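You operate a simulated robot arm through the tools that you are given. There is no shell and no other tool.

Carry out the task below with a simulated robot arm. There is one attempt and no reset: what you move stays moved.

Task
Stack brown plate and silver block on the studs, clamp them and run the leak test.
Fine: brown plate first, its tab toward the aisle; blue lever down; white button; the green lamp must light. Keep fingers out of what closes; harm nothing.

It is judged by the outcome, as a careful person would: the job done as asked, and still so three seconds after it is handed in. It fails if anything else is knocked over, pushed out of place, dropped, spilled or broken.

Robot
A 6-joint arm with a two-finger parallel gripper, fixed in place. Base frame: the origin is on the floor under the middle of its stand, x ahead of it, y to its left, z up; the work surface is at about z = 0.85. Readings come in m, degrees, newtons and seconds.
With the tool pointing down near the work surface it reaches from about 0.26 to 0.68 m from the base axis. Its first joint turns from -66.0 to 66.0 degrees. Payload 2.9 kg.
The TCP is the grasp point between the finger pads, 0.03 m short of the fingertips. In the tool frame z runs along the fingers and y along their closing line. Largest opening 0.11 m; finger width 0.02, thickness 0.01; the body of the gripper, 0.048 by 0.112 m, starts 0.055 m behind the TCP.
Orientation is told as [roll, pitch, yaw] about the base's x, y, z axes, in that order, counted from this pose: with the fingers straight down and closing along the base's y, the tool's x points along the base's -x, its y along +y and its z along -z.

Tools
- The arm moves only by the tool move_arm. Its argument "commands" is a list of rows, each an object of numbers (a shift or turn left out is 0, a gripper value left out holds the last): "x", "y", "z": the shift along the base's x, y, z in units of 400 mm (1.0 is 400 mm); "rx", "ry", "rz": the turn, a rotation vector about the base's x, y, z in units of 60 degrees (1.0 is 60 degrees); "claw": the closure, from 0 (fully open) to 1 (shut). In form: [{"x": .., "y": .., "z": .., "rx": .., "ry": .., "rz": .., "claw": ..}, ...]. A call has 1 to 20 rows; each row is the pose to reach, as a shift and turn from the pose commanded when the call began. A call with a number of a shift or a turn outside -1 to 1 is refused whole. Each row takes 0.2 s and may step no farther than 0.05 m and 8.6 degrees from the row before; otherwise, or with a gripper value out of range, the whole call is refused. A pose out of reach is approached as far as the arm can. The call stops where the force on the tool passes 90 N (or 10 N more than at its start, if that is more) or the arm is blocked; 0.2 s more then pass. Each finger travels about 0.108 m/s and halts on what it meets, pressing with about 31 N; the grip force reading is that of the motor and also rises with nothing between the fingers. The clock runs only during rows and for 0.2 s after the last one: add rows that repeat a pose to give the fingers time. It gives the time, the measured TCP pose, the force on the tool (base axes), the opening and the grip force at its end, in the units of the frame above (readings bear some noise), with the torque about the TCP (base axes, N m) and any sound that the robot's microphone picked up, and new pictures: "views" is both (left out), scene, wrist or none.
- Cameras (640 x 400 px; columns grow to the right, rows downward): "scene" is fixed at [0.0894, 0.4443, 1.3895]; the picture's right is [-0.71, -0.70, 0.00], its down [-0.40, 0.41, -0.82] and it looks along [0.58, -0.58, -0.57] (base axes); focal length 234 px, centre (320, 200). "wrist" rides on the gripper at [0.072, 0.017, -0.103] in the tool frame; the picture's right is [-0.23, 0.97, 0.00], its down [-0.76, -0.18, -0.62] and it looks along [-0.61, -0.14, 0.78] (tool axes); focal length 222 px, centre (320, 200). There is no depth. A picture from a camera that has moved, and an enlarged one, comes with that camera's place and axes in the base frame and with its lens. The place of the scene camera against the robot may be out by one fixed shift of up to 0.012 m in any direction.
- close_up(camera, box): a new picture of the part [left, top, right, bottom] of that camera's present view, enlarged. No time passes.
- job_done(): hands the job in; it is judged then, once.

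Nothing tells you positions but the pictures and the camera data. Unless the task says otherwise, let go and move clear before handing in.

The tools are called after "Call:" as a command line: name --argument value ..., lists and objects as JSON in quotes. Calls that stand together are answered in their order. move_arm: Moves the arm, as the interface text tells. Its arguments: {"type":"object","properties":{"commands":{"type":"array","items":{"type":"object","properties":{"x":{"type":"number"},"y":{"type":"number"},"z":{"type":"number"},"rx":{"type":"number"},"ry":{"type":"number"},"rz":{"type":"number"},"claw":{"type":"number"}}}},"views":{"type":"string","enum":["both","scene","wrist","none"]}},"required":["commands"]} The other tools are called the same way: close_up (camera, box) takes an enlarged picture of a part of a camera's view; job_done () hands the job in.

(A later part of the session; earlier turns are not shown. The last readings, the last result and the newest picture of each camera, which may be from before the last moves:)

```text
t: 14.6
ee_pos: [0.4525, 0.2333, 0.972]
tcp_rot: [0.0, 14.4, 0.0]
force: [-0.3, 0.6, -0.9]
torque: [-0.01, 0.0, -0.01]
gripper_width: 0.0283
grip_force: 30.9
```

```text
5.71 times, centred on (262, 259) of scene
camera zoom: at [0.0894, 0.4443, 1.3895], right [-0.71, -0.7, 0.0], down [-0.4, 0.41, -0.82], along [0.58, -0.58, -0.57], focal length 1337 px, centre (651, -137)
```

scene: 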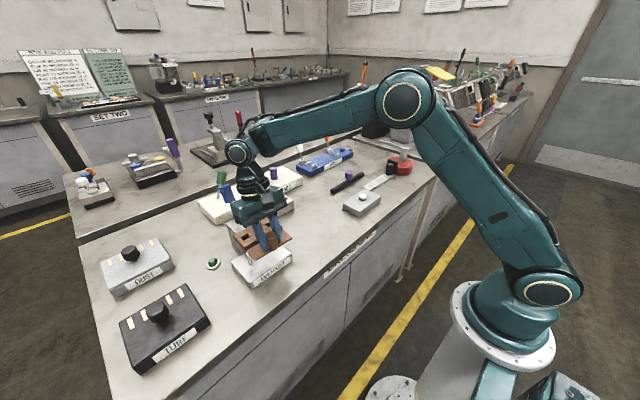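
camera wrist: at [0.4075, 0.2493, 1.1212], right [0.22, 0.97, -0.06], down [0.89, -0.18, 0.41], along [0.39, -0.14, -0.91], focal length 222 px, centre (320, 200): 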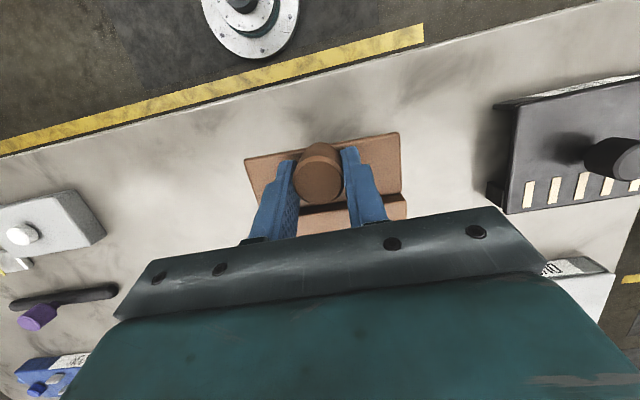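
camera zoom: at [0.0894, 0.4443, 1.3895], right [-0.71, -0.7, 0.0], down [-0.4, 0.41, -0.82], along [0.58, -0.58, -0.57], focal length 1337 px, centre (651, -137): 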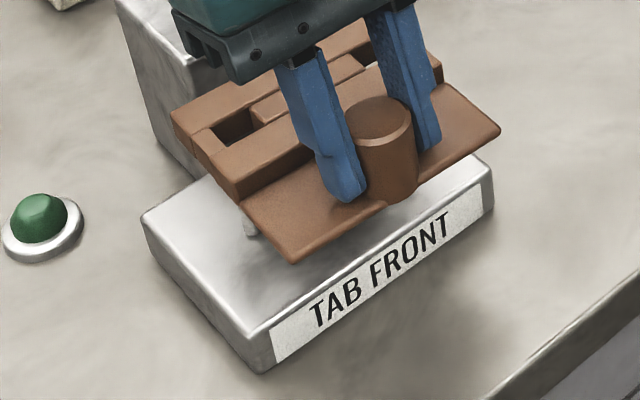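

By that contact point, the stud centres lie about 0.0565 m ahead of the TCP. The pitch has moved the holes back about 4 mm, so they should now line up. I'll lower in small steps and watch the force.

Call:
move_arm --commands '[{"z": -0.015, "y": 0.001}, {"z": -0.025, "y": 0.001}, {"z": -0.025, "y": 0.001}]' --views "none"

Call:
move_arm --commands '[{"z": -0.0075}, {"z": -0.0075}]' --views "none"

Call:
move_arm --commands '[{"z": -0.0075}, {"z": -0.0075}]' --views "none"

```text
t: 15.4
ee_pos: [0.4522, 0.2318, 0.9626]
tcp_rot: [0.2, 14.2, 0.0]
force: [-2.5, 4.8, 14.8]
torque: [-0.24, -0.71, 0.11]
gripper_width: 0.0286
grip_force: 31.0
```

```text
t: 16.0
ee_pos: [0.4525, 0.2336, 0.9581]
tcp_rot: [0.1, 14.2, 0.0]
force: [-7.4, 3.8, 19.5]
torque: [-0.46, -0.87, 0.01]
gripper_width: 0.0289
grip_force: 31.0
```

```text
t: 16.6
ee_pos: [0.451, 0.2323, 0.9559]
tcp_rot: [0.0, 14.3, 0.0]
force: [-1.7, 4.0, 17.7]
torque: [-0.46, -0.91, 0.09]
gripper_width: 0.0291
grip_force: 30.9
```

The force has risen to about 18 N, and the torque puts the contact on stud 1 (the −y one) only. I'll look before moving any further.

Call:
close_up --camera "scene" --box '[222, 224, 302, 294]'

Call:
close_up --camera "scene" --box '[226, 232, 258, 260]'

Call:
close_up --camera "scene" --box '[254, 220, 290, 250]'

Call:
close_up --camera "wrist" --box '[220, 100, 420, 240]'

```text
5.71 times, centred on (262, 259) of scene
camera zoom: at [0.0891, 0.4442, 1.3895], right [-0.71, -0.7, 0.0], down [-0.4, 0.41, -0.82], along [0.58, -0.58, -0.57], focal length 1337 px, centre (651, -137)
```

zoom: 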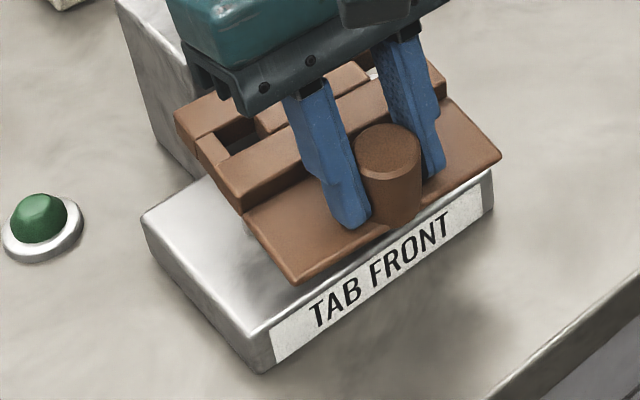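

```text
14.29 times, centred on (242, 246) of scene
camera zoom: at [0.0891, 0.4442, 1.3895], right [-0.71, -0.7, 0.0], down [-0.4, 0.41, -0.82], along [0.58, -0.58, -0.57], focal length 3343 px, centre (1434, -457)
```

zoom: 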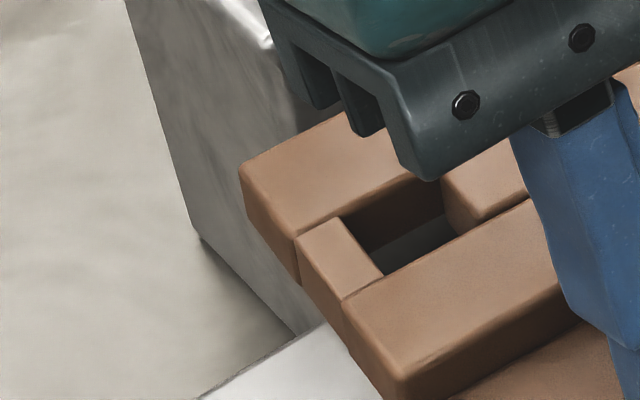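

```text
13.33 times, centred on (272, 235) of scene
camera zoom: at [0.0891, 0.4442, 1.3895], right [-0.71, -0.7, 0.0], down [-0.4, 0.41, -0.82], along [0.58, -0.58, -0.57], focal length 3120 px, centre (960, -267)
```

zoom: 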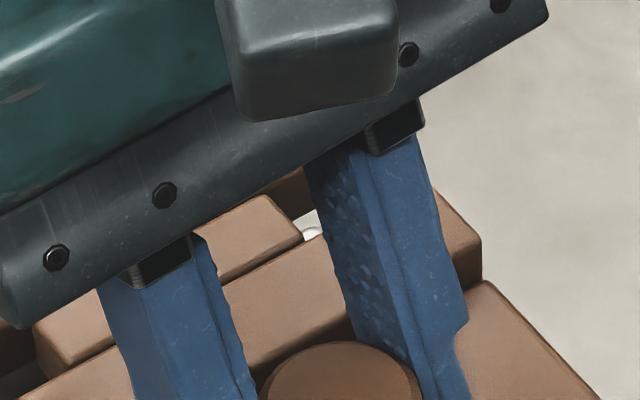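

```text
2.86 times, centred on (320, 170) of wrist
camera zoom: at [0.4072, 0.249, 1.0734], right [0.22, 0.97, -0.06], down [0.89, -0.18, 0.42], along [0.39, -0.14, -0.91], focal length 635 px, centre (320, 286)
```

zoom: 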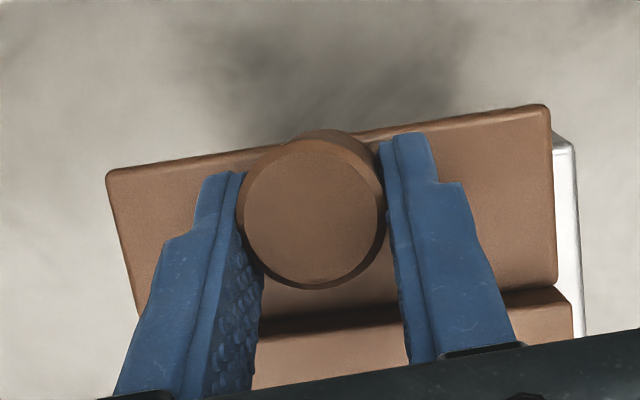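

The plate has tipped a little more and my estimates don't agree, so I won't force it. I'll back off, level it, set it down flat on the open bench where it was, and re-grip it cleanly. After that I'll measure holes and studs with strong zoom.

Call:
move_arm --commands '[{"z": 0.04}, {"z": 0.1}, {"z": 0.13, "ry": 0.05}, {"z": 0.13, "ry": 0.1}, {"z": 0.13, "ry": 0.1}]' --views "none"

Call:
close_up --camera "scene" --box '[222, 204, 312, 294]'

Call:
close_up --camera "wrist" --box '[220, 100, 420, 240]'

```text
t: 17.8
ee_pos: [0.4513, 0.2327, 1.0061]
tcp_rot: [-0.1, 20.3, 0.0]
force: [0.9, 0.2, 0.0]
torque: [0.0, 0.04, -0.03]
gripper_width: 0.0285
grip_force: 30.5
out of reach, approached as far as the arm can: row 4
```

```text
4.44 times, centred on (267, 249) of scene
camera zoom: at [0.0894, 0.4443, 1.3895], right [-0.71, -0.7, 0.0], down [-0.4, 0.41, -0.82], along [0.58, -0.58, -0.57], focal length 1040 px, centre (556, -18)
```

zoom: 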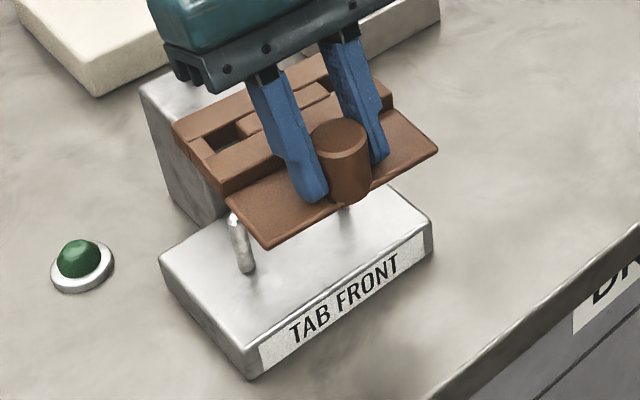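

```text
2.86 times, centred on (320, 170) of wrist
camera zoom: at [0.4195, 0.2494, 1.1289], right [0.21, 0.97, -0.08], down [0.93, -0.18, 0.32], along [0.3, -0.14, -0.94], focal length 635 px, centre (320, 286)
```

zoom: 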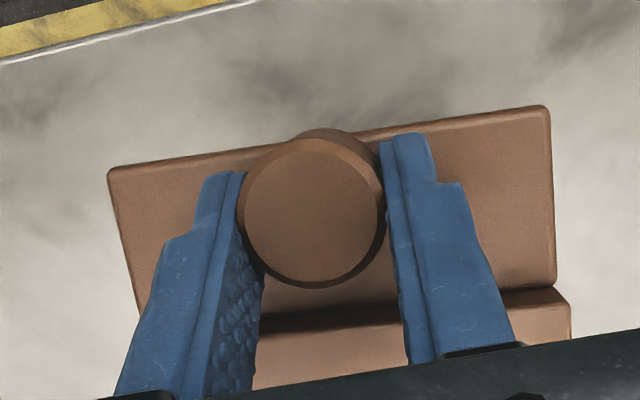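

The plate has tipped about 28° in the grip in all, so about 8° remains with the gripper pitched 20°. I'll carry it back to the clear bench spot and add more pitch there, where there is reach to spare.

Call:
move_arm --commands '[{"x": -0.02, "y": -0.09}, {"x": -0.04, "y": -0.18}, {"x": -0.07, "y": -0.27}, {"x": -0.1, "y": -0.36}, {"x": -0.12, "y": -0.44}, {"x": -0.12, "y": -0.44, "z": -0.1}, {"x": -0.12, "y": -0.44, "z": -0.1, "ry": 0.08}, {"x": -0.12, "y": -0.44, "z": -0.1, "ry": 0.15}, {"x": -0.12, "y": -0.44, "z": -0.1, "ry": 0.15}]' --views "both"

Call:
close_up --camera "scene" --box '[270, 180, 370, 260]'

```text
t: 19.8
ee_pos: [0.4433, 0.0596, 0.9912]
tcp_rot: [0.0, 29.8, 0.0]
force: [-0.3, 0.7, -0.2]
torque: [0.01, 0.0, 0.0]
gripper_width: 0.0286
grip_force: 31.2
out of reach, approached as far as the arm can: row 1, 2, 3, 4, 5, 6, 7, 8, 9
camera wrist: at [0.4312, 0.0779, 1.1171], right [0.2, 0.97, -0.11], down [0.97, -0.18, 0.16], along [0.14, -0.14, -0.98], focal length 222 px, centre (320, 200)
```

scene: 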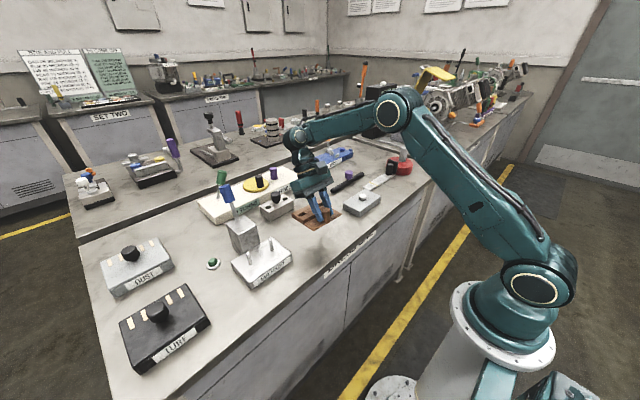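
wrist: 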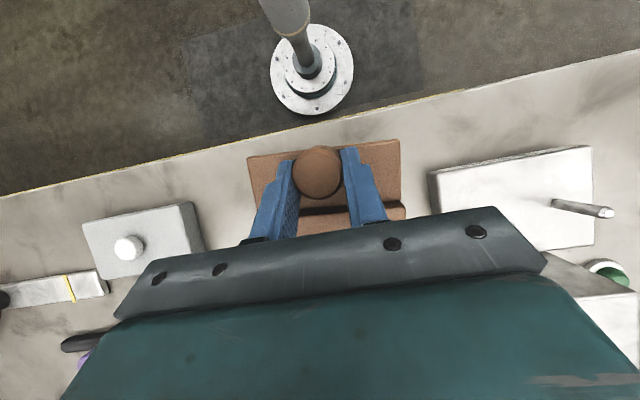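

```text
5.00 times, centred on (320, 220) of scene
camera zoom: at [0.0894, 0.4443, 1.3895], right [-0.71, -0.7, 0.0], down [-0.4, 0.41, -0.82], along [0.58, -0.58, -0.57], focal length 1170 px, centre (320, 100)
```

zoom: 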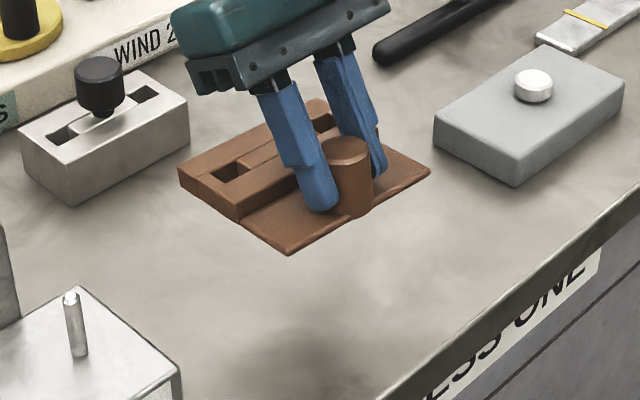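

Pitched to 30° the plate looks level within a few degrees, though the arm stopped short in x (0.443). I'll bring the target back inside reach and begin lowering toward the bench.

Call:
move_arm --commands '[{"x": 0.06}, {"x": 0.115}, {"x": 0.115, "z": -0.05}, {"x": 0.115, "z": -0.05}]' --views "none"

Call:
close_up --camera "scene" --box '[270, 180, 370, 260]'

```text
t: 20.8
ee_pos: [0.4923, 0.0529, 0.9752]
tcp_rot: [-1.8, 30.6, 1.2]
force: [-0.6, -0.7, 0.1]
torque: [0.08, -0.03, -0.1]
gripper_width: 0.0285
grip_force: 30.9
out of reach, approached as far as the arm can: row 1, 2, 3
```

```text
5.00 times, centred on (320, 220) of scene
camera zoom: at [0.0894, 0.4442, 1.3895], right [-0.71, -0.7, 0.0], down [-0.4, 0.41, -0.82], along [0.58, -0.58, -0.57], focal length 1170 px, centre (320, 100)
```

zoom: 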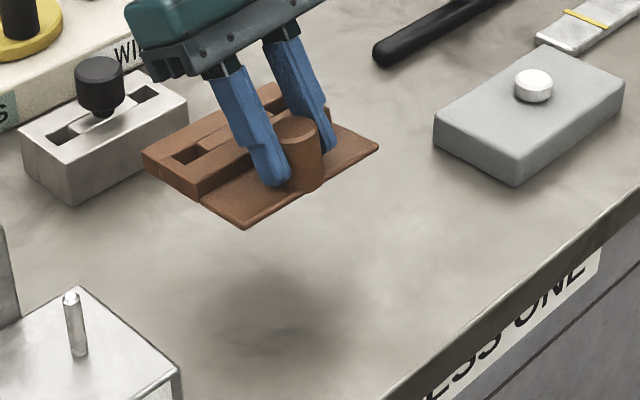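

The command reference resets to the reachable pose. The plate is near level at TCP (0.492, 0.053, 0.975), over clear bench with the silver block well beyond. I'll lower it most of the way and look.

Call:
move_arm --commands '[{"z": -0.04, "x": -0.02}, {"z": -0.08, "x": -0.04}, {"z": -0.12, "x": -0.06}, {"z": -0.16, "x": -0.075}, {"z": -0.16, "x": -0.075}]' --views "both"

Call:
close_up --camera "scene" --box '[270, 180, 370, 260]'

```text
t: 22.0
ee_pos: [0.4856, 0.0629, 0.9183]
tcp_rot: [0.1, 29.6, 0.0]
force: [0.7, 0.4, -0.2]
torque: [0.02, 0.04, -0.01]
gripper_width: 0.0284
grip_force: 30.7
out of reach, approached as far as the arm can: row 1, 2, 3, 4, 5
camera wrist: at [0.4742, 0.0798, 1.044], right [0.2, 0.97, -0.11], down [0.97, -0.18, 0.17], along [0.14, -0.14, -0.98], focal length 222 px, centre (320, 200)
```

scene: 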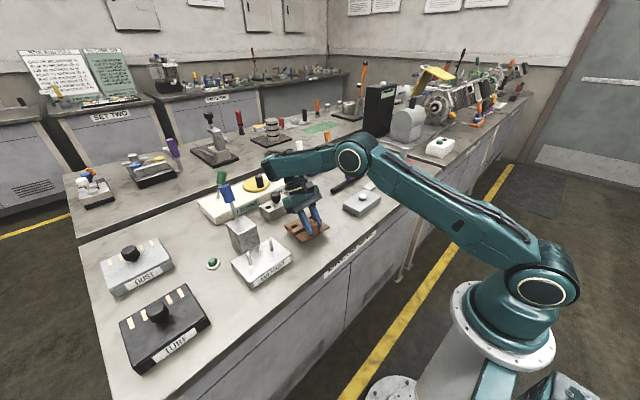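
wrist: 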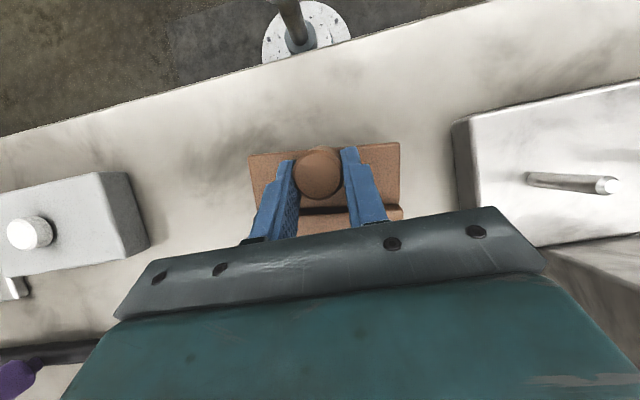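

```text
5.00 times, centred on (320, 220) of scene
camera zoom: at [0.0894, 0.4443, 1.3895], right [-0.71, -0.7, 0.0], down [-0.4, 0.41, -0.82], along [0.58, -0.58, -0.57], focal length 1170 px, centre (320, 100)
```

zoom: 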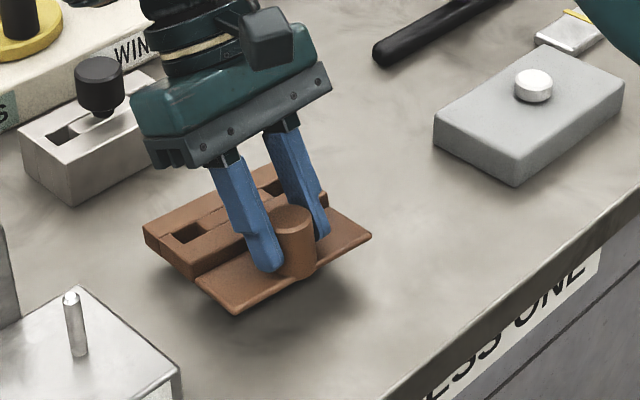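

The plate hovers level, roughly 25 mm above the bench. I'll lower it gently toward contact.

Call:
move_arm --commands '[{"z": -0.02}, {"z": -0.04}, {"z": -0.045}, {"z": -0.045}]' --views "none"

Call:
close_up --camera "scene" --box '[280, 200, 350, 256]'

```text
t: 23.0
ee_pos: [0.4929, 0.0639, 0.9023]
tcp_rot: [0.0, 29.3, 0.0]
force: [0.0, 0.7, 9.2]
torque: [0.44, -0.82, -0.03]
gripper_width: 0.0286
grip_force: 31.2
out of reach, approached as far as the arm can: row 1, 2, 3, 4
```

```text
7.14 times, centred on (315, 228) of scene
camera zoom: at [0.0892, 0.4442, 1.3895], right [-0.71, -0.7, 0.0], down [-0.4, 0.41, -0.82], along [0.58, -0.58, -0.57], focal length 1672 px, centre (356, 0)
```

zoom: 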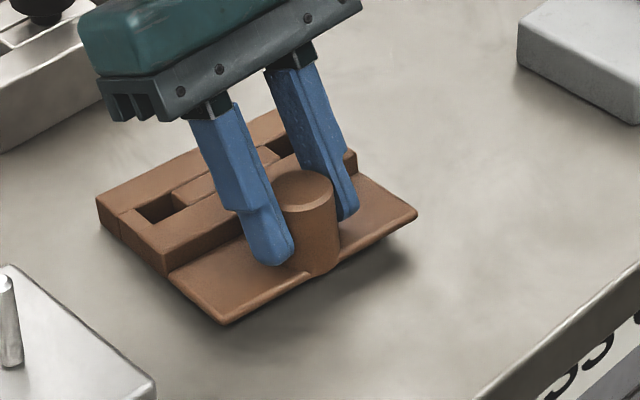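

Contact is on the rear +y edge at 9 N, so the raised end is now slightly low. That long lever lets the plate rotate flat in the grip with only light force, so I'll lower it a few millimetres more in small steps.

Call:
move_arm --commands '[{"z": -0.005}, {"z": -0.0075}, {"z": -0.0075}]' --views "none"

Call:
close_up --camera "scene" --box '[280, 200, 350, 256]'

```text
t: 23.8
ee_pos: [0.4927, 0.063, 0.8983]
tcp_rot: [0.0, 29.7, 0.0]
force: [-1.7, -0.9, 8.1]
torque: [0.37, -0.7, -0.07]
gripper_width: 0.0283
grip_force: 31.2
```

```text
7.14 times, centred on (315, 228) of scene
camera zoom: at [0.0892, 0.4442, 1.3895], right [-0.71, -0.7, 0.0], down [-0.4, 0.41, -0.82], along [0.58, -0.58, -0.57], focal length 1672 px, centre (356, 0)
```

zoom: 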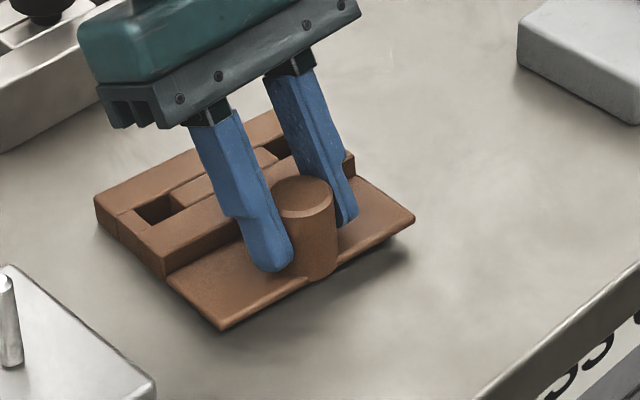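

That works: the plate is rotating flat at about 8 N. I'll continue in small steps.

Call:
move_arm --commands '[{"z": -0.0075}, {"z": -0.015}, {"z": -0.015}]' --views "none"

Call:
close_up --camera "scene" --box '[280, 200, 350, 256]'

```text
t: 24.6
ee_pos: [0.4953, 0.0636, 0.8944]
tcp_rot: [0.0, 29.5, 0.0]
force: [-0.4, -0.2, 7.8]
torque: [0.35, -0.66, 0.02]
gripper_width: 0.0285
grip_force: 31.0
```

```text
7.14 times, centred on (315, 228) of scene
camera zoom: at [0.0892, 0.4442, 1.3895], right [-0.71, -0.7, 0.0], down [-0.4, 0.41, -0.82], along [0.58, -0.58, -0.57], focal length 1672 px, centre (356, 0)
```

zoom: 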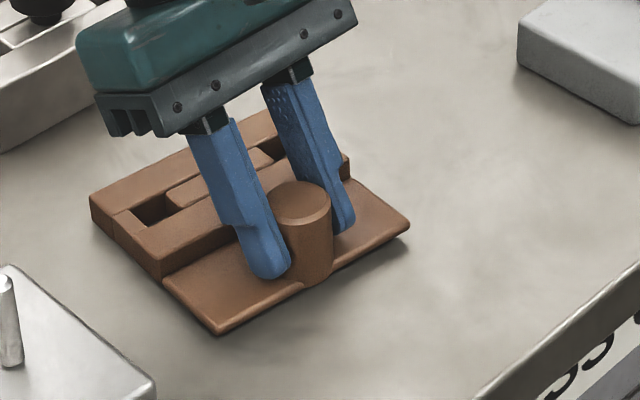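

Call:
move_arm --commands '[{"z": -0.0075}, {"z": -0.0125}, {"z": -0.0125}]' --views "none"

Call:
close_up --camera "scene" --box '[280, 200, 350, 256]'

```text
t: 25.4
ee_pos: [0.497, 0.0641, 0.889]
tcp_rot: [0.0, 29.6, 0.0]
force: [-0.7, -0.2, 7.3]
torque: [0.34, -0.64, -0.02]
gripper_width: 0.0285
grip_force: 31.5
out of reach, approached as far as the arm can: row 2, 3
```

```text
7.14 times, centred on (315, 228) of scene
camera zoom: at [0.0893, 0.4442, 1.3895], right [-0.71, -0.7, 0.0], down [-0.4, 0.41, -0.82], along [0.58, -0.58, -0.57], focal length 1672 px, centre (356, 0)
```

zoom: 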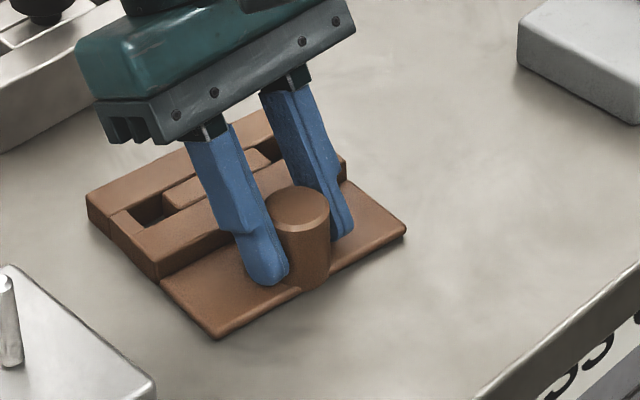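

The plate is essentially flat on the bench now. I'll release it, then rise and straighten the gripper.

Call:
move_arm --commands '[{"claw": 0.5}, {"claw": 0.3}, {"claw": 0.2}, {"claw": 0.2}]' --views "none"

Call:
close_up --camera "scene" --box '[280, 200, 350, 256]'

```text
t: 26.4
ee_pos: [0.4965, 0.0634, 0.8891]
tcp_rot: [0.1, 29.6, 0.0]
force: [0.0, 0.3, -1.1]
torque: [0.0, -0.02, -0.02]
gripper_width: 0.0883
grip_force: 0.1
```

```text
7.14 times, centred on (315, 228) of scene
camera zoom: at [0.0894, 0.4443, 1.3895], right [-0.71, -0.7, 0.0], down [-0.4, 0.41, -0.82], along [0.58, -0.58, -0.57], focal length 1672 px, centre (356, 0)
```

zoom: 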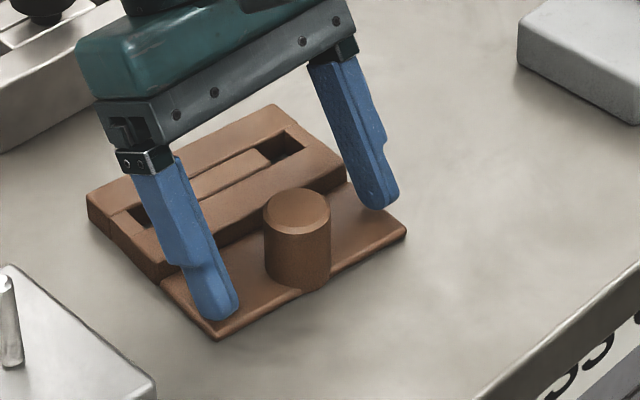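

The plate lies flat and free. I'll rise straight up, bring the gripper back to vertical and look down at the plate with the wrist camera.

Call:
move_arm --commands '[{"z": 0.05}, {"z": 0.12}, {"z": 0.18, "ry": -0.12}, {"z": 0.24, "ry": -0.25, "x": -0.03}, {"z": 0.26, "ry": -0.38, "x": -0.06}, {"z": 0.26, "ry": -0.493, "x": -0.09, "claw": 0}, {"z": 0.26, "ry": -0.493, "x": -0.09, "claw": 0}]' --views "wrist"

Call:
close_up --camera "wrist" --box '[260, 90, 400, 230]'

```text
t: 28.0
ee_pos: [0.5749, 0.0766, 1.0618]
tcp_rot: [-0.1, 1.4, 0.1]
force: [0.8, 0.2, -0.5]
torque: [0.04, -0.05, -0.02]
gripper_width: 0.1102
grip_force: 0.1
out of reach, approached as far as the arm can: row 3, 4, 5, 6, 7
camera wrist: at [0.5038, 0.0944, 1.167], right [0.23, 0.97, -0.01], down [0.78, -0.18, 0.6], along [0.59, -0.14, -0.8], focal length 222 px, centre (320, 200)
```

wrist: 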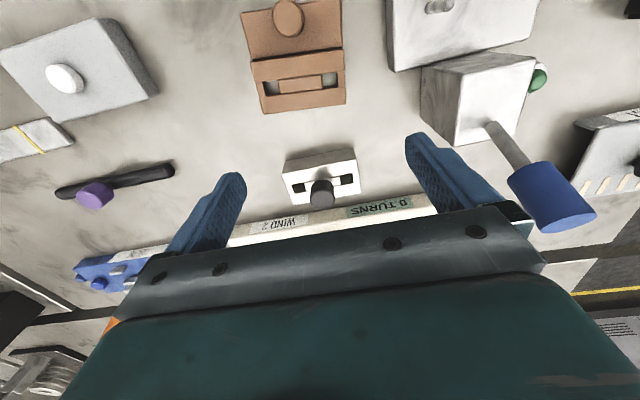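

```text
2.86 times, centred on (330, 160) of wrist
camera zoom: at [0.5038, 0.0944, 1.167], right [0.23, 0.97, -0.01], down [0.78, -0.18, 0.6], along [0.59, -0.14, -0.8], focal length 635 px, centre (291, 314)
```

zoom: 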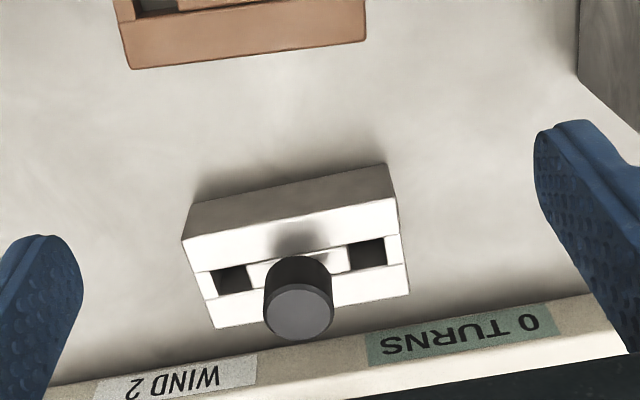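

The arm drifted farther out than I intended, but nothing is close to it. I'll return to vertical and place the wrist camera over the brown plate.

Call:
move_arm --commands '[{"x": -0.1, "y": -0.01, "z": -0.03, "ry": -0.023}, {"x": -0.2, "y": -0.02, "z": -0.06, "ry": -0.023}, {"x": -0.29, "y": -0.03, "z": -0.1, "ry": -0.023}, {"x": -0.29, "y": -0.03, "z": -0.17, "ry": -0.023}, {"x": -0.29, "y": -0.03, "z": -0.17, "ry": -0.023}, {"x": -0.29, "y": -0.03, "z": -0.17, "ry": -0.023}]' --views "wrist"

Call:
close_up --camera "wrist" --box '[260, 90, 400, 230]'

```text
t: 29.4
ee_pos: [0.5824, 0.0829, 1.0713]
tcp_rot: [-0.1, -1.3, 0.1]
force: [0.1, 0.5, -0.5]
torque: [-0.01, -0.01, -0.02]
gripper_width: 0.11
grip_force: 0.1
out of reach, approached as far as the arm can: row 1, 2, 3, 4, 5, 6
camera wrist: at [0.5076, 0.0997, 1.1739], right [0.23, 0.97, 0.01], down [0.75, -0.18, 0.64], along [0.63, -0.14, -0.77], focal length 222 px, centre (320, 200)
```

wrist: 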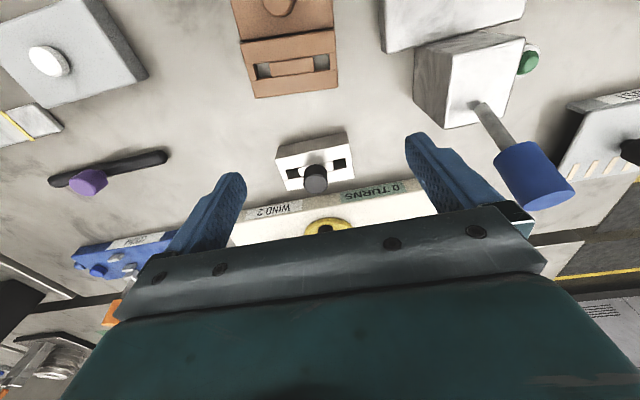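

```text
2.86 times, centred on (330, 160) of wrist
camera zoom: at [0.5076, 0.0997, 1.1739], right [0.23, 0.97, 0.01], down [0.75, -0.18, 0.64], along [0.63, -0.14, -0.77], focal length 635 px, centre (291, 314)
```

zoom: 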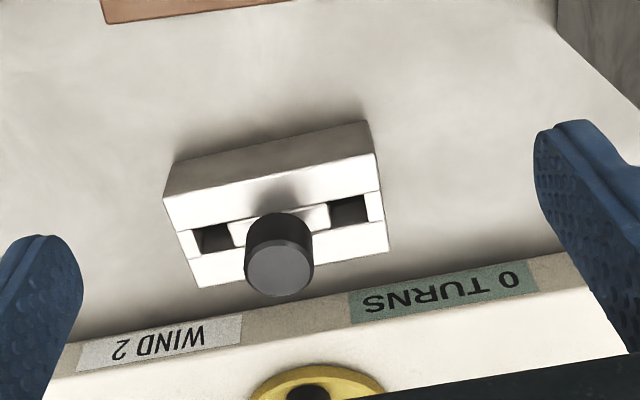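

The arm is hitting some joint limit in this configuration. I'll look at the whole arm before going on.

Call:
move_arm --commands '[{"z": 0.0}]' --views "scene"

```text
t: 29.8
ee_pos: [0.5825, 0.0832, 1.0725]
tcp_rot: [-0.1, -1.5, 0.0]
force: [0.2, -0.3, -0.2]
torque: [0.01, -0.03, -0.03]
gripper_width: 0.1103
grip_force: 0.0
```

scene: 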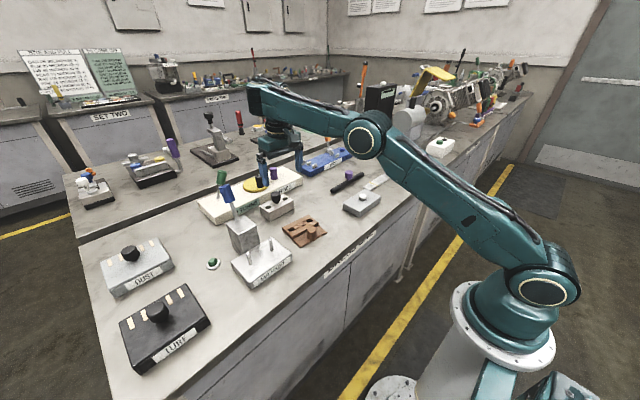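

The elbow sits low with the forearm level, so a wrist joint may be at its limit. I'll test a small retreat upward.

Call:
move_arm --commands '[{"z": 0.06}, {"z": 0.12}, {"z": 0.12}]' --views "none"

Call:
move_arm --commands '[{"x": -0.06}, {"x": -0.12}, {"x": -0.12}]' --views "scene"

```text
t: 30.6
ee_pos: [0.5807, 0.083, 1.1234]
tcp_rot: [0.1, -1.5, 0.0]
force: [0.5, 0.0, -0.9]
torque: [-0.01, 0.01, -0.01]
gripper_width: 0.1101
grip_force: 0.2
```

```text
t: 31.4
ee_pos: [0.5424, 0.0833, 1.1316]
tcp_rot: [0.0, -1.4, 0.0]
force: [0.3, 0.1, 0.2]
torque: [-0.01, 0.0, 0.0]
gripper_width: 0.11
grip_force: 0.1
out of reach, approached as far as the arm can: row 2, 3
```

scene: 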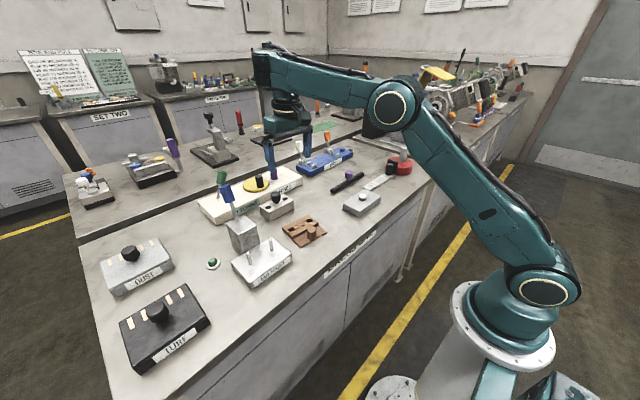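

Raising works and the retreat partly works. I'll retreat in smaller steps while staying high.

Call:
move_arm --commands '[{"x": -0.03}, {"x": -0.06}, {"x": -0.09}, {"x": -0.12}, {"x": -0.15}, {"x": -0.15}]' --views "none"

```text
t: 32.8
ee_pos: [0.5072, 0.0869, 1.1641]
tcp_rot: [0.0, -1.3, 0.0]
force: [-0.3, 0.1, -0.1]
torque: [-0.04, -0.02, -0.02]
gripper_width: 0.1101
grip_force: 0.0
out of reach, approached as far as the arm can: row 1, 2, 3, 4, 5, 6
```

The reachable motion follows an arc, which suggests a wrist joint took another branch during the steep pitch. I'll look at the wrist closely.

Call:
move_arm --commands '[{"z": 0.0}]' --views "scene"

Call:
close_up --camera "scene" --box '[220, 0, 460, 180]'

```text
t: 33.2
ee_pos: [0.5083, 0.0872, 1.1653]
tcp_rot: [0.0, -1.2, 0.0]
force: [-0.5, 0.8, 0.4]
torque: [0.0, 0.01, 0.02]
gripper_width: 0.1098
grip_force: 0.1
```

scene: 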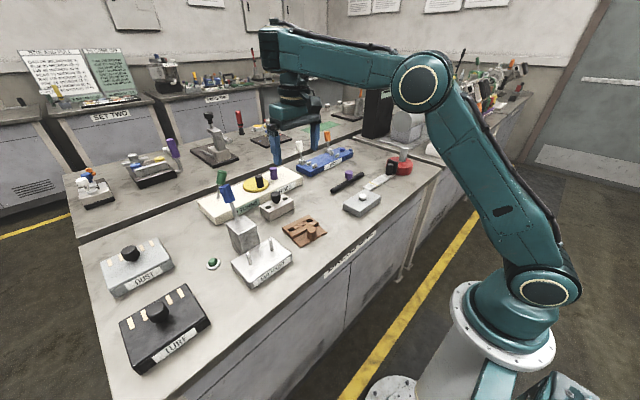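

```text
2.22 times, centred on (340, 90) of scene
camera zoom: at [0.0894, 0.4443, 1.3895], right [-0.71, -0.7, 0.0], down [-0.4, 0.41, -0.82], along [0.58, -0.58, -0.57], focal length 520 px, centre (276, 444)
```

zoom: 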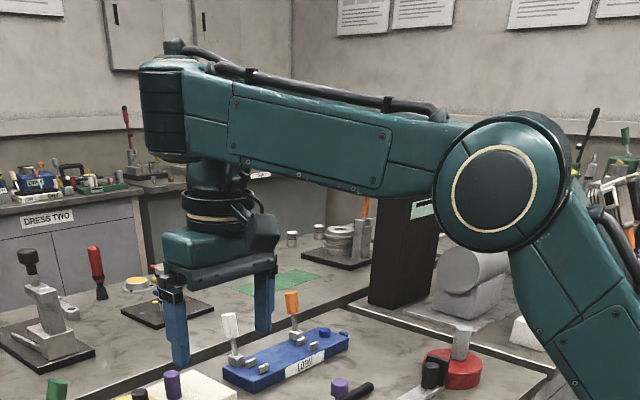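

Call:
close_up --camera "scene" --box '[240, 10, 340, 140]'

```text
3.08 times, centred on (290, 75) of scene
camera zoom: at [0.0894, 0.4443, 1.3895], right [-0.71, -0.7, 0.0], down [-0.4, 0.41, -0.82], along [0.58, -0.58, -0.57], focal length 720 px, centre (412, 585)
```

zoom: 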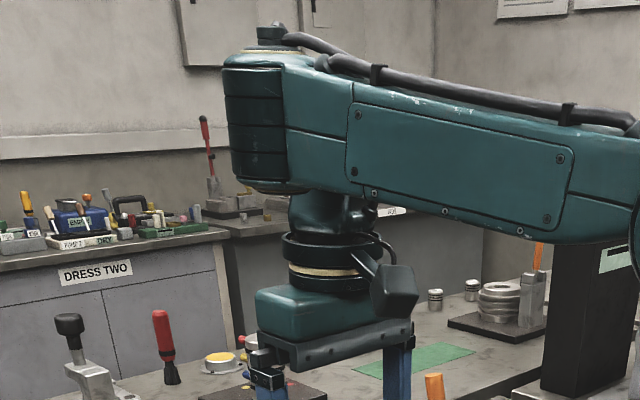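

The wrist housing is clearly in another arrangement from before. I'll test a small pitch up here in free air to find which way the arm frees up.

Call:
move_arm --commands '[{"ry": -0.1}, {"ry": -0.2}, {"ry": -0.3}, {"ry": -0.3}]' --views "none"

Call:
close_up --camera "scene" --box '[200, 0, 400, 140]'

```text
t: 34.2
ee_pos: [0.5467, 0.0836, 1.2193]
tcp_rot: [-1.5, -14.5, 0.3]
force: [0.5, -0.2, -0.5]
torque: [0.0, 0.02, -0.01]
gripper_width: 0.11
grip_force: 0.1
out of reach, approached as far as the arm can: row 1, 2, 3, 4
```

```text
2.86 times, centred on (300, 70) of scene
camera zoom: at [0.0894, 0.4443, 1.3895], right [-0.71, -0.7, 0.0], down [-0.4, 0.41, -0.82], along [0.58, -0.58, -0.57], focal length 669 px, centre (377, 571)
```

zoom: 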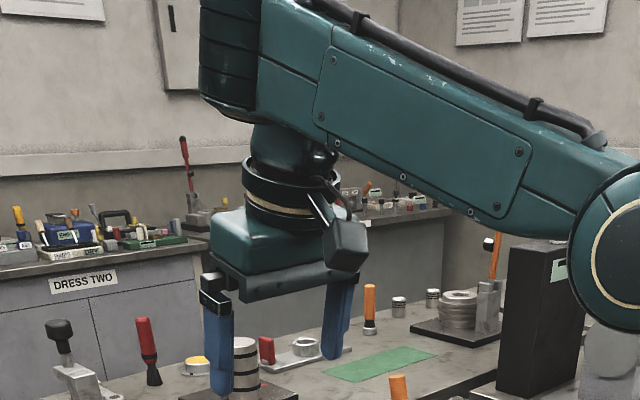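

Pitching makes the forearm tilt rigidly with the hand, so the wrist joint seems stuck at a limit. I'll undo this, then test a roll and a yaw in free air to learn how the wrist can move.

Call:
move_arm --commands '[{"rx": 0.12}, {"rx": 0.24}, {"rx": 0.24}]' --views "none"

Call:
close_up --camera "scene" --box '[200, 0, 400, 140]'

```text
t: 35.0
ee_pos: [0.5566, 0.0826, 1.2307]
tcp_rot: [13.4, -13.9, -3.5]
force: [0.0, 0.2, -0.3]
torque: [-0.03, -0.03, 0.0]
gripper_width: 0.1101
grip_force: 0.1
out of reach, approached as far as the arm can: row 1, 2, 3
```

```text
2.86 times, centred on (300, 70) of scene
camera zoom: at [0.0894, 0.4442, 1.3895], right [-0.71, -0.7, 0.0], down [-0.4, 0.41, -0.82], along [0.58, -0.58, -0.57], focal length 669 px, centre (377, 571)
```

zoom: 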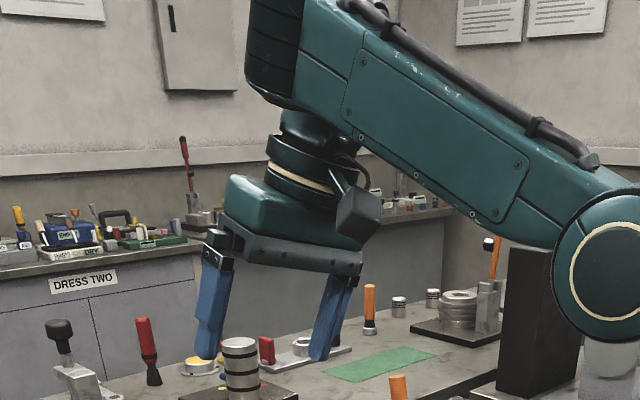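

I think I understand it now. At this tool-to-forearm angle the wrist is near a singularity, and the forearm roll joint is stuck against its end. Yawing the tool past the arm's own azimuth of about 8.5° should release it, so I'll first undo the roll, then yaw in free air.

Call:
move_arm --commands '[{"rx": -0.1}, {"rx": -0.22}, {"rx": -0.22, "rz": 0.1}, {"rx": -0.22, "rz": 0.2}, {"rx": -0.22, "rz": 0.3}, {"rx": -0.22, "rz": 0.4}, {"rx": -0.22, "rz": 0.4}]' --views "none"

Call:
close_up --camera "scene" --box '[200, 0, 400, 140]'

```text
t: 36.6
ee_pos: [0.5558, 0.0825, 1.2296]
tcp_rot: [0.1, -11.7, 23.6]
force: [0.0, -0.2, 0.3]
torque: [-0.02, -0.02, 0.02]
gripper_width: 0.11
grip_force: 0.0
```

```text
2.86 times, centred on (300, 70) of scene
camera zoom: at [0.0894, 0.4443, 1.3895], right [-0.71, -0.7, 0.0], down [-0.4, 0.41, -0.82], along [0.58, -0.58, -0.57], focal length 669 px, centre (377, 571)
```

zoom: 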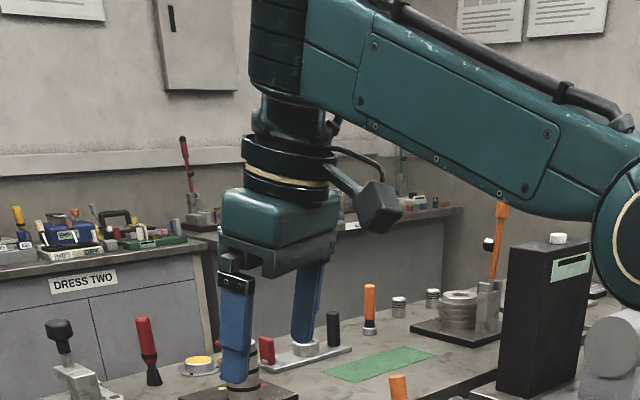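

The yaw worked with no limit flagged. Now I'll retreat inward with this yaw to open the wrist the right way.

Call:
move_arm --commands '[{"x": -0.05}, {"x": -0.1}, {"x": -0.15}, {"x": -0.2}, {"x": -0.25}, {"x": -0.3}, {"x": -0.3}]' --views "scene"

```text
t: 38.2
ee_pos: [0.4555, 0.0854, 1.2684]
tcp_rot: [0.1, -11.4, 23.5]
force: [-0.2, -0.6, 0.6]
torque: [-0.02, 0.0, 0.02]
gripper_width: 0.1101
grip_force: 0.1
out of reach, approached as far as the arm can: row 3, 4, 5, 6, 7
```

scene: 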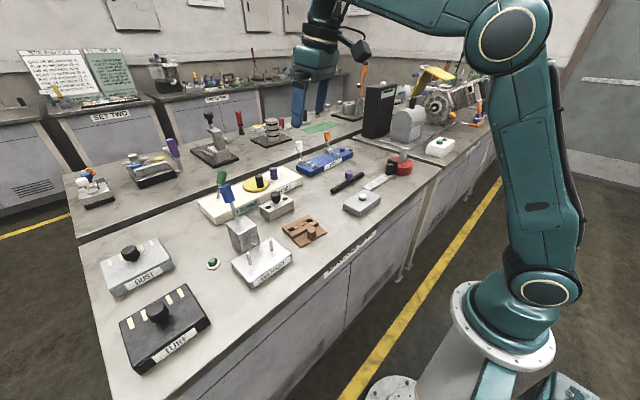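

Still bound to the same arc. A decisive test is to pitch the other way by about 9°, to see whether the tool-to-forearm angle can grow.

Call:
move_arm --commands '[{"ry": 0.1}, {"ry": 0.2}, {"ry": 0.2}]' --views "none"

Call:
close_up --camera "scene" --box '[280, 0, 560, 170]'

```text
t: 39.0
ee_pos: [0.4363, 0.0819, 1.2292]
tcp_rot: [5.0, -0.7, 23.0]
force: [0.3, 0.4, -1.5]
torque: [0.03, 0.0, 0.0]
gripper_width: 0.11
grip_force: 0.0
out of reach, approached as far as the arm can: row 1
```

```text
2.29 times, centred on (420, 85) of scene
camera zoom: at [0.0894, 0.4443, 1.3895], right [-0.71, -0.7, 0.0], down [-0.4, 0.41, -0.82], along [0.58, -0.58, -0.57], focal length 535 px, centre (91, 463)
```

zoom: 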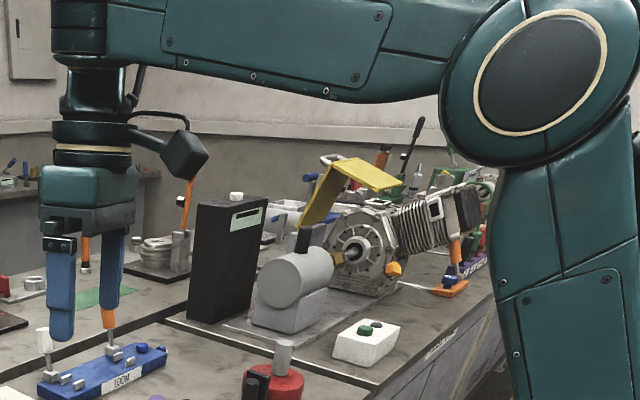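

Rows 2 and 3 were not flagged and the arm was still moving when read, so the solver has found a proper solution. I'll let it settle.

Call:
move_arm --commands '[{"z": 0}, {"z": 0}, {"z": 0}]' --views "scene"

Call:
close_up --camera "scene" --box '[280, 0, 560, 170]'

```text
t: 39.8
ee_pos: [0.4347, 0.0817, 1.2305]
tcp_rot: [5.0, -0.6, 23.0]
force: [-0.2, -0.8, 0.4]
torque: [-0.03, 0.0, 0.01]
gripper_width: 0.1099
grip_force: 0.1
```

scene: 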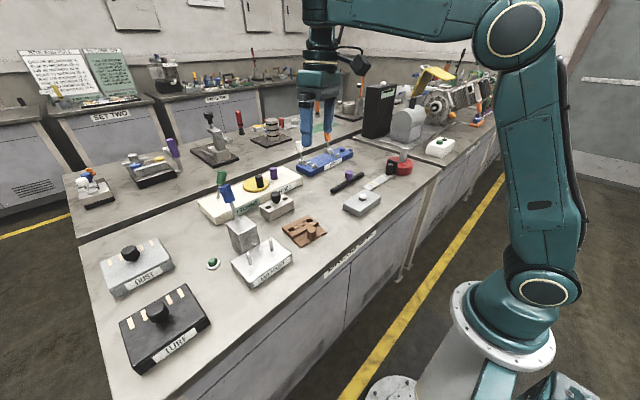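

```text
2.29 times, centred on (420, 85) of scene
camera zoom: at [0.0894, 0.4443, 1.3895], right [-0.71, -0.7, 0.0], down [-0.4, 0.41, -0.82], along [0.58, -0.58, -0.57], focal length 535 px, centre (91, 463)
```

zoom: 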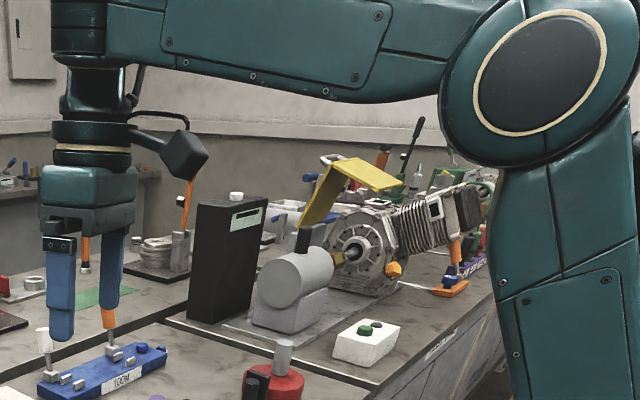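

Call:
move_arm --commands '[{"z": -0.06}, {"z": -0.12}, {"z": -0.18}, {"z": -0.18}]' --views "none"

Call:
close_up --camera "scene" --box '[260, 0, 560, 190]'

```text
t: 40.8
ee_pos: [0.4561, 0.0678, 1.1944]
tcp_rot: [2.5, 2.1, 23.2]
force: [-0.7, 0.2, 0.3]
torque: [-0.02, 0.01, 0.0]
gripper_width: 0.11
grip_force: 0.1
out of reach, approached as far as the arm can: row 1, 2, 3
```

```text
2.11 times, centred on (410, 95) of scene
camera zoom: at [0.0894, 0.4443, 1.3895], right [-0.71, -0.7, 0.0], down [-0.4, 0.41, -0.82], along [0.58, -0.58, -0.57], focal length 493 px, centre (130, 421)
```

zoom: 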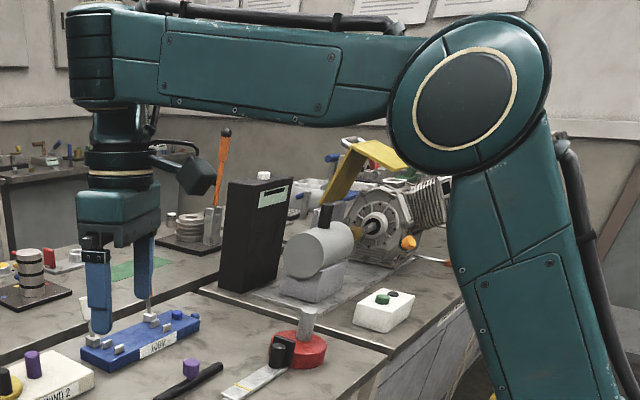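

The motions fit a wrist singularity with the forearm-roll joint pinned at its end stop. To cross over, I'll ask for slightly more outward pitch while sweeping the yaw back through the arm's azimuth.

Call:
move_arm --commands '[{"ry": -0.1}, {"ry": -0.15, "rz": -0.1}, {"ry": -0.15, "rz": -0.2}, {"ry": -0.15, "rz": -0.3}, {"ry": -0.15, "rz": -0.4}, {"ry": -0.15, "rz": -0.5}, {"ry": -0.15, "rz": -0.6}, {"ry": -0.15, "rz": -0.6}]' --views "none"

Call:
close_up --camera "scene" --box '[260, 0, 560, 190]'

```text
t: 42.6
ee_pos: [0.4795, 0.0851, 1.2447]
tcp_rot: [4.0, -9.2, -13.0]
force: [-0.4, 0.5, -0.8]
torque: [0.02, 0.01, 0.02]
gripper_width: 0.1099
grip_force: 0.0
out of reach, approached as far as the arm can: row 1, 2, 3, 4, 5, 6, 7, 8
```

```text
2.11 times, centred on (410, 95) of scene
camera zoom: at [0.0894, 0.4442, 1.3895], right [-0.71, -0.7, 0.0], down [-0.4, 0.41, -0.82], along [0.58, -0.58, -0.57], focal length 493 px, centre (130, 421)
```

zoom: 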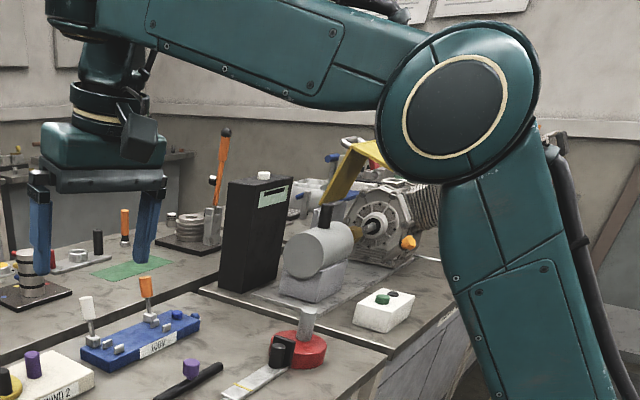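

Still bound. I'll look at the wrist itself under strong zoom to understand its joints before moving again.

Call:
close_up --camera "scene" --box '[270, 0, 360, 60]'

Call:
close_up --camera "scene" --box '[270, 0, 520, 120]'

```text
6.67 times, centred on (315, 30) of scene
camera zoom: at [0.0894, 0.4442, 1.3895], right [-0.71, -0.7, 0.0], down [-0.4, 0.41, -0.82], along [0.58, -0.58, -0.57], focal length 1560 px, centre (353, 1333)
```

zoom: 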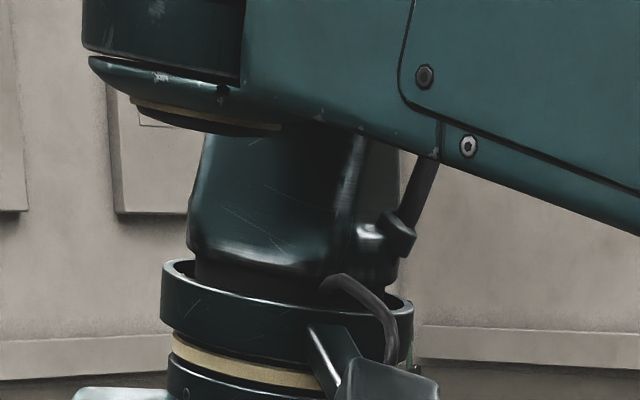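

```text
2.56 times, centred on (395, 60) of scene
camera zoom: at [0.0894, 0.4442, 1.3895], right [-0.71, -0.7, 0.0], down [-0.4, 0.41, -0.82], along [0.58, -0.58, -0.57], focal length 599 px, centre (128, 558)
```

zoom: 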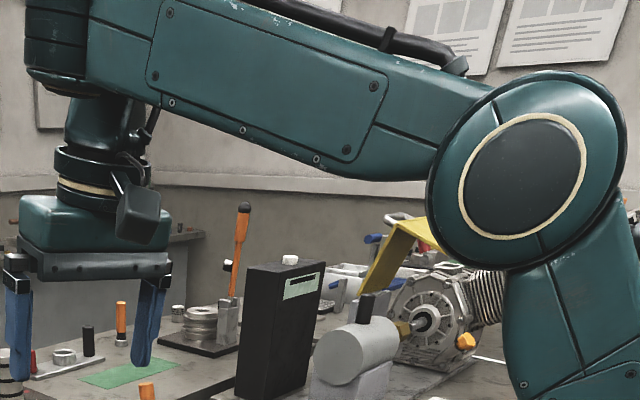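

The zoom shows the wrist housing rolled a quarter turn, which matches a singular wrist. With the tool yaw equal to the arm's azimuth (about 10°), the bend should pass straight through. I'll first pitch inward to be clearly on one side, with the yaw aligned, then pitch back.

Call:
move_arm --commands '[{"rz": 0.1, "ry": 0.05, "rx": -0.03}, {"rz": 0.2, "ry": 0.1, "rx": -0.06}, {"rz": 0.3, "ry": 0.18, "rx": -0.067}, {"rz": 0.385, "ry": 0.26, "rx": -0.067}, {"rz": 0.385, "ry": 0.36, "rx": -0.067}, {"rz": 0.385, "ry": 0.46, "rx": -0.067}, {"rz": 0.385, "ry": 0.46, "rx": -0.067}]' --views "scene"

Call:
close_up --camera "scene" --box '[260, 0, 560, 190]'

```text
t: 44.0
ee_pos: [0.4781, 0.0871, 1.2326]
tcp_rot: [-0.4, 14.0, 10.4]
force: [8.3, 6.0, -25.8]
torque: [-0.76, -0.07, -0.28]
gripper_width: 0.1099
grip_force: 0.2
out of reach, approached as far as the arm can: row 2, 6
stopped in row 6: the force on the tool passed its limit at 111 N (the readings are from after the stop); the commanded pose is now the measured one
```

scene: 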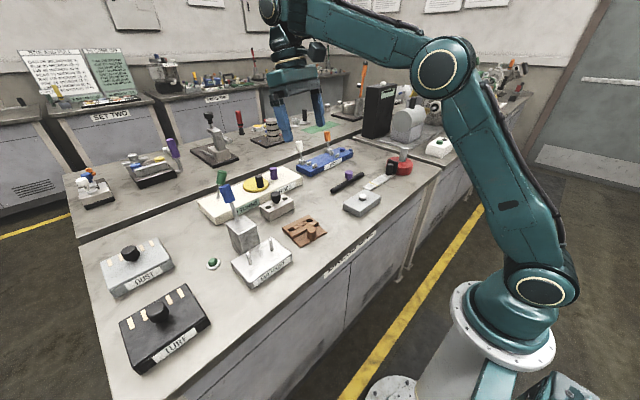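

```text
2.11 times, centred on (410, 95) of scene
camera zoom: at [0.0894, 0.4443, 1.3895], right [-0.71, -0.7, 0.0], down [-0.4, 0.41, -0.82], along [0.58, -0.58, -0.57], focal length 493 px, centre (130, 421)
```

zoom: 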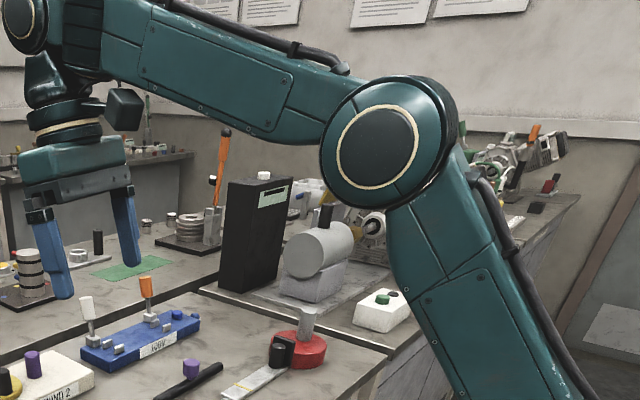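

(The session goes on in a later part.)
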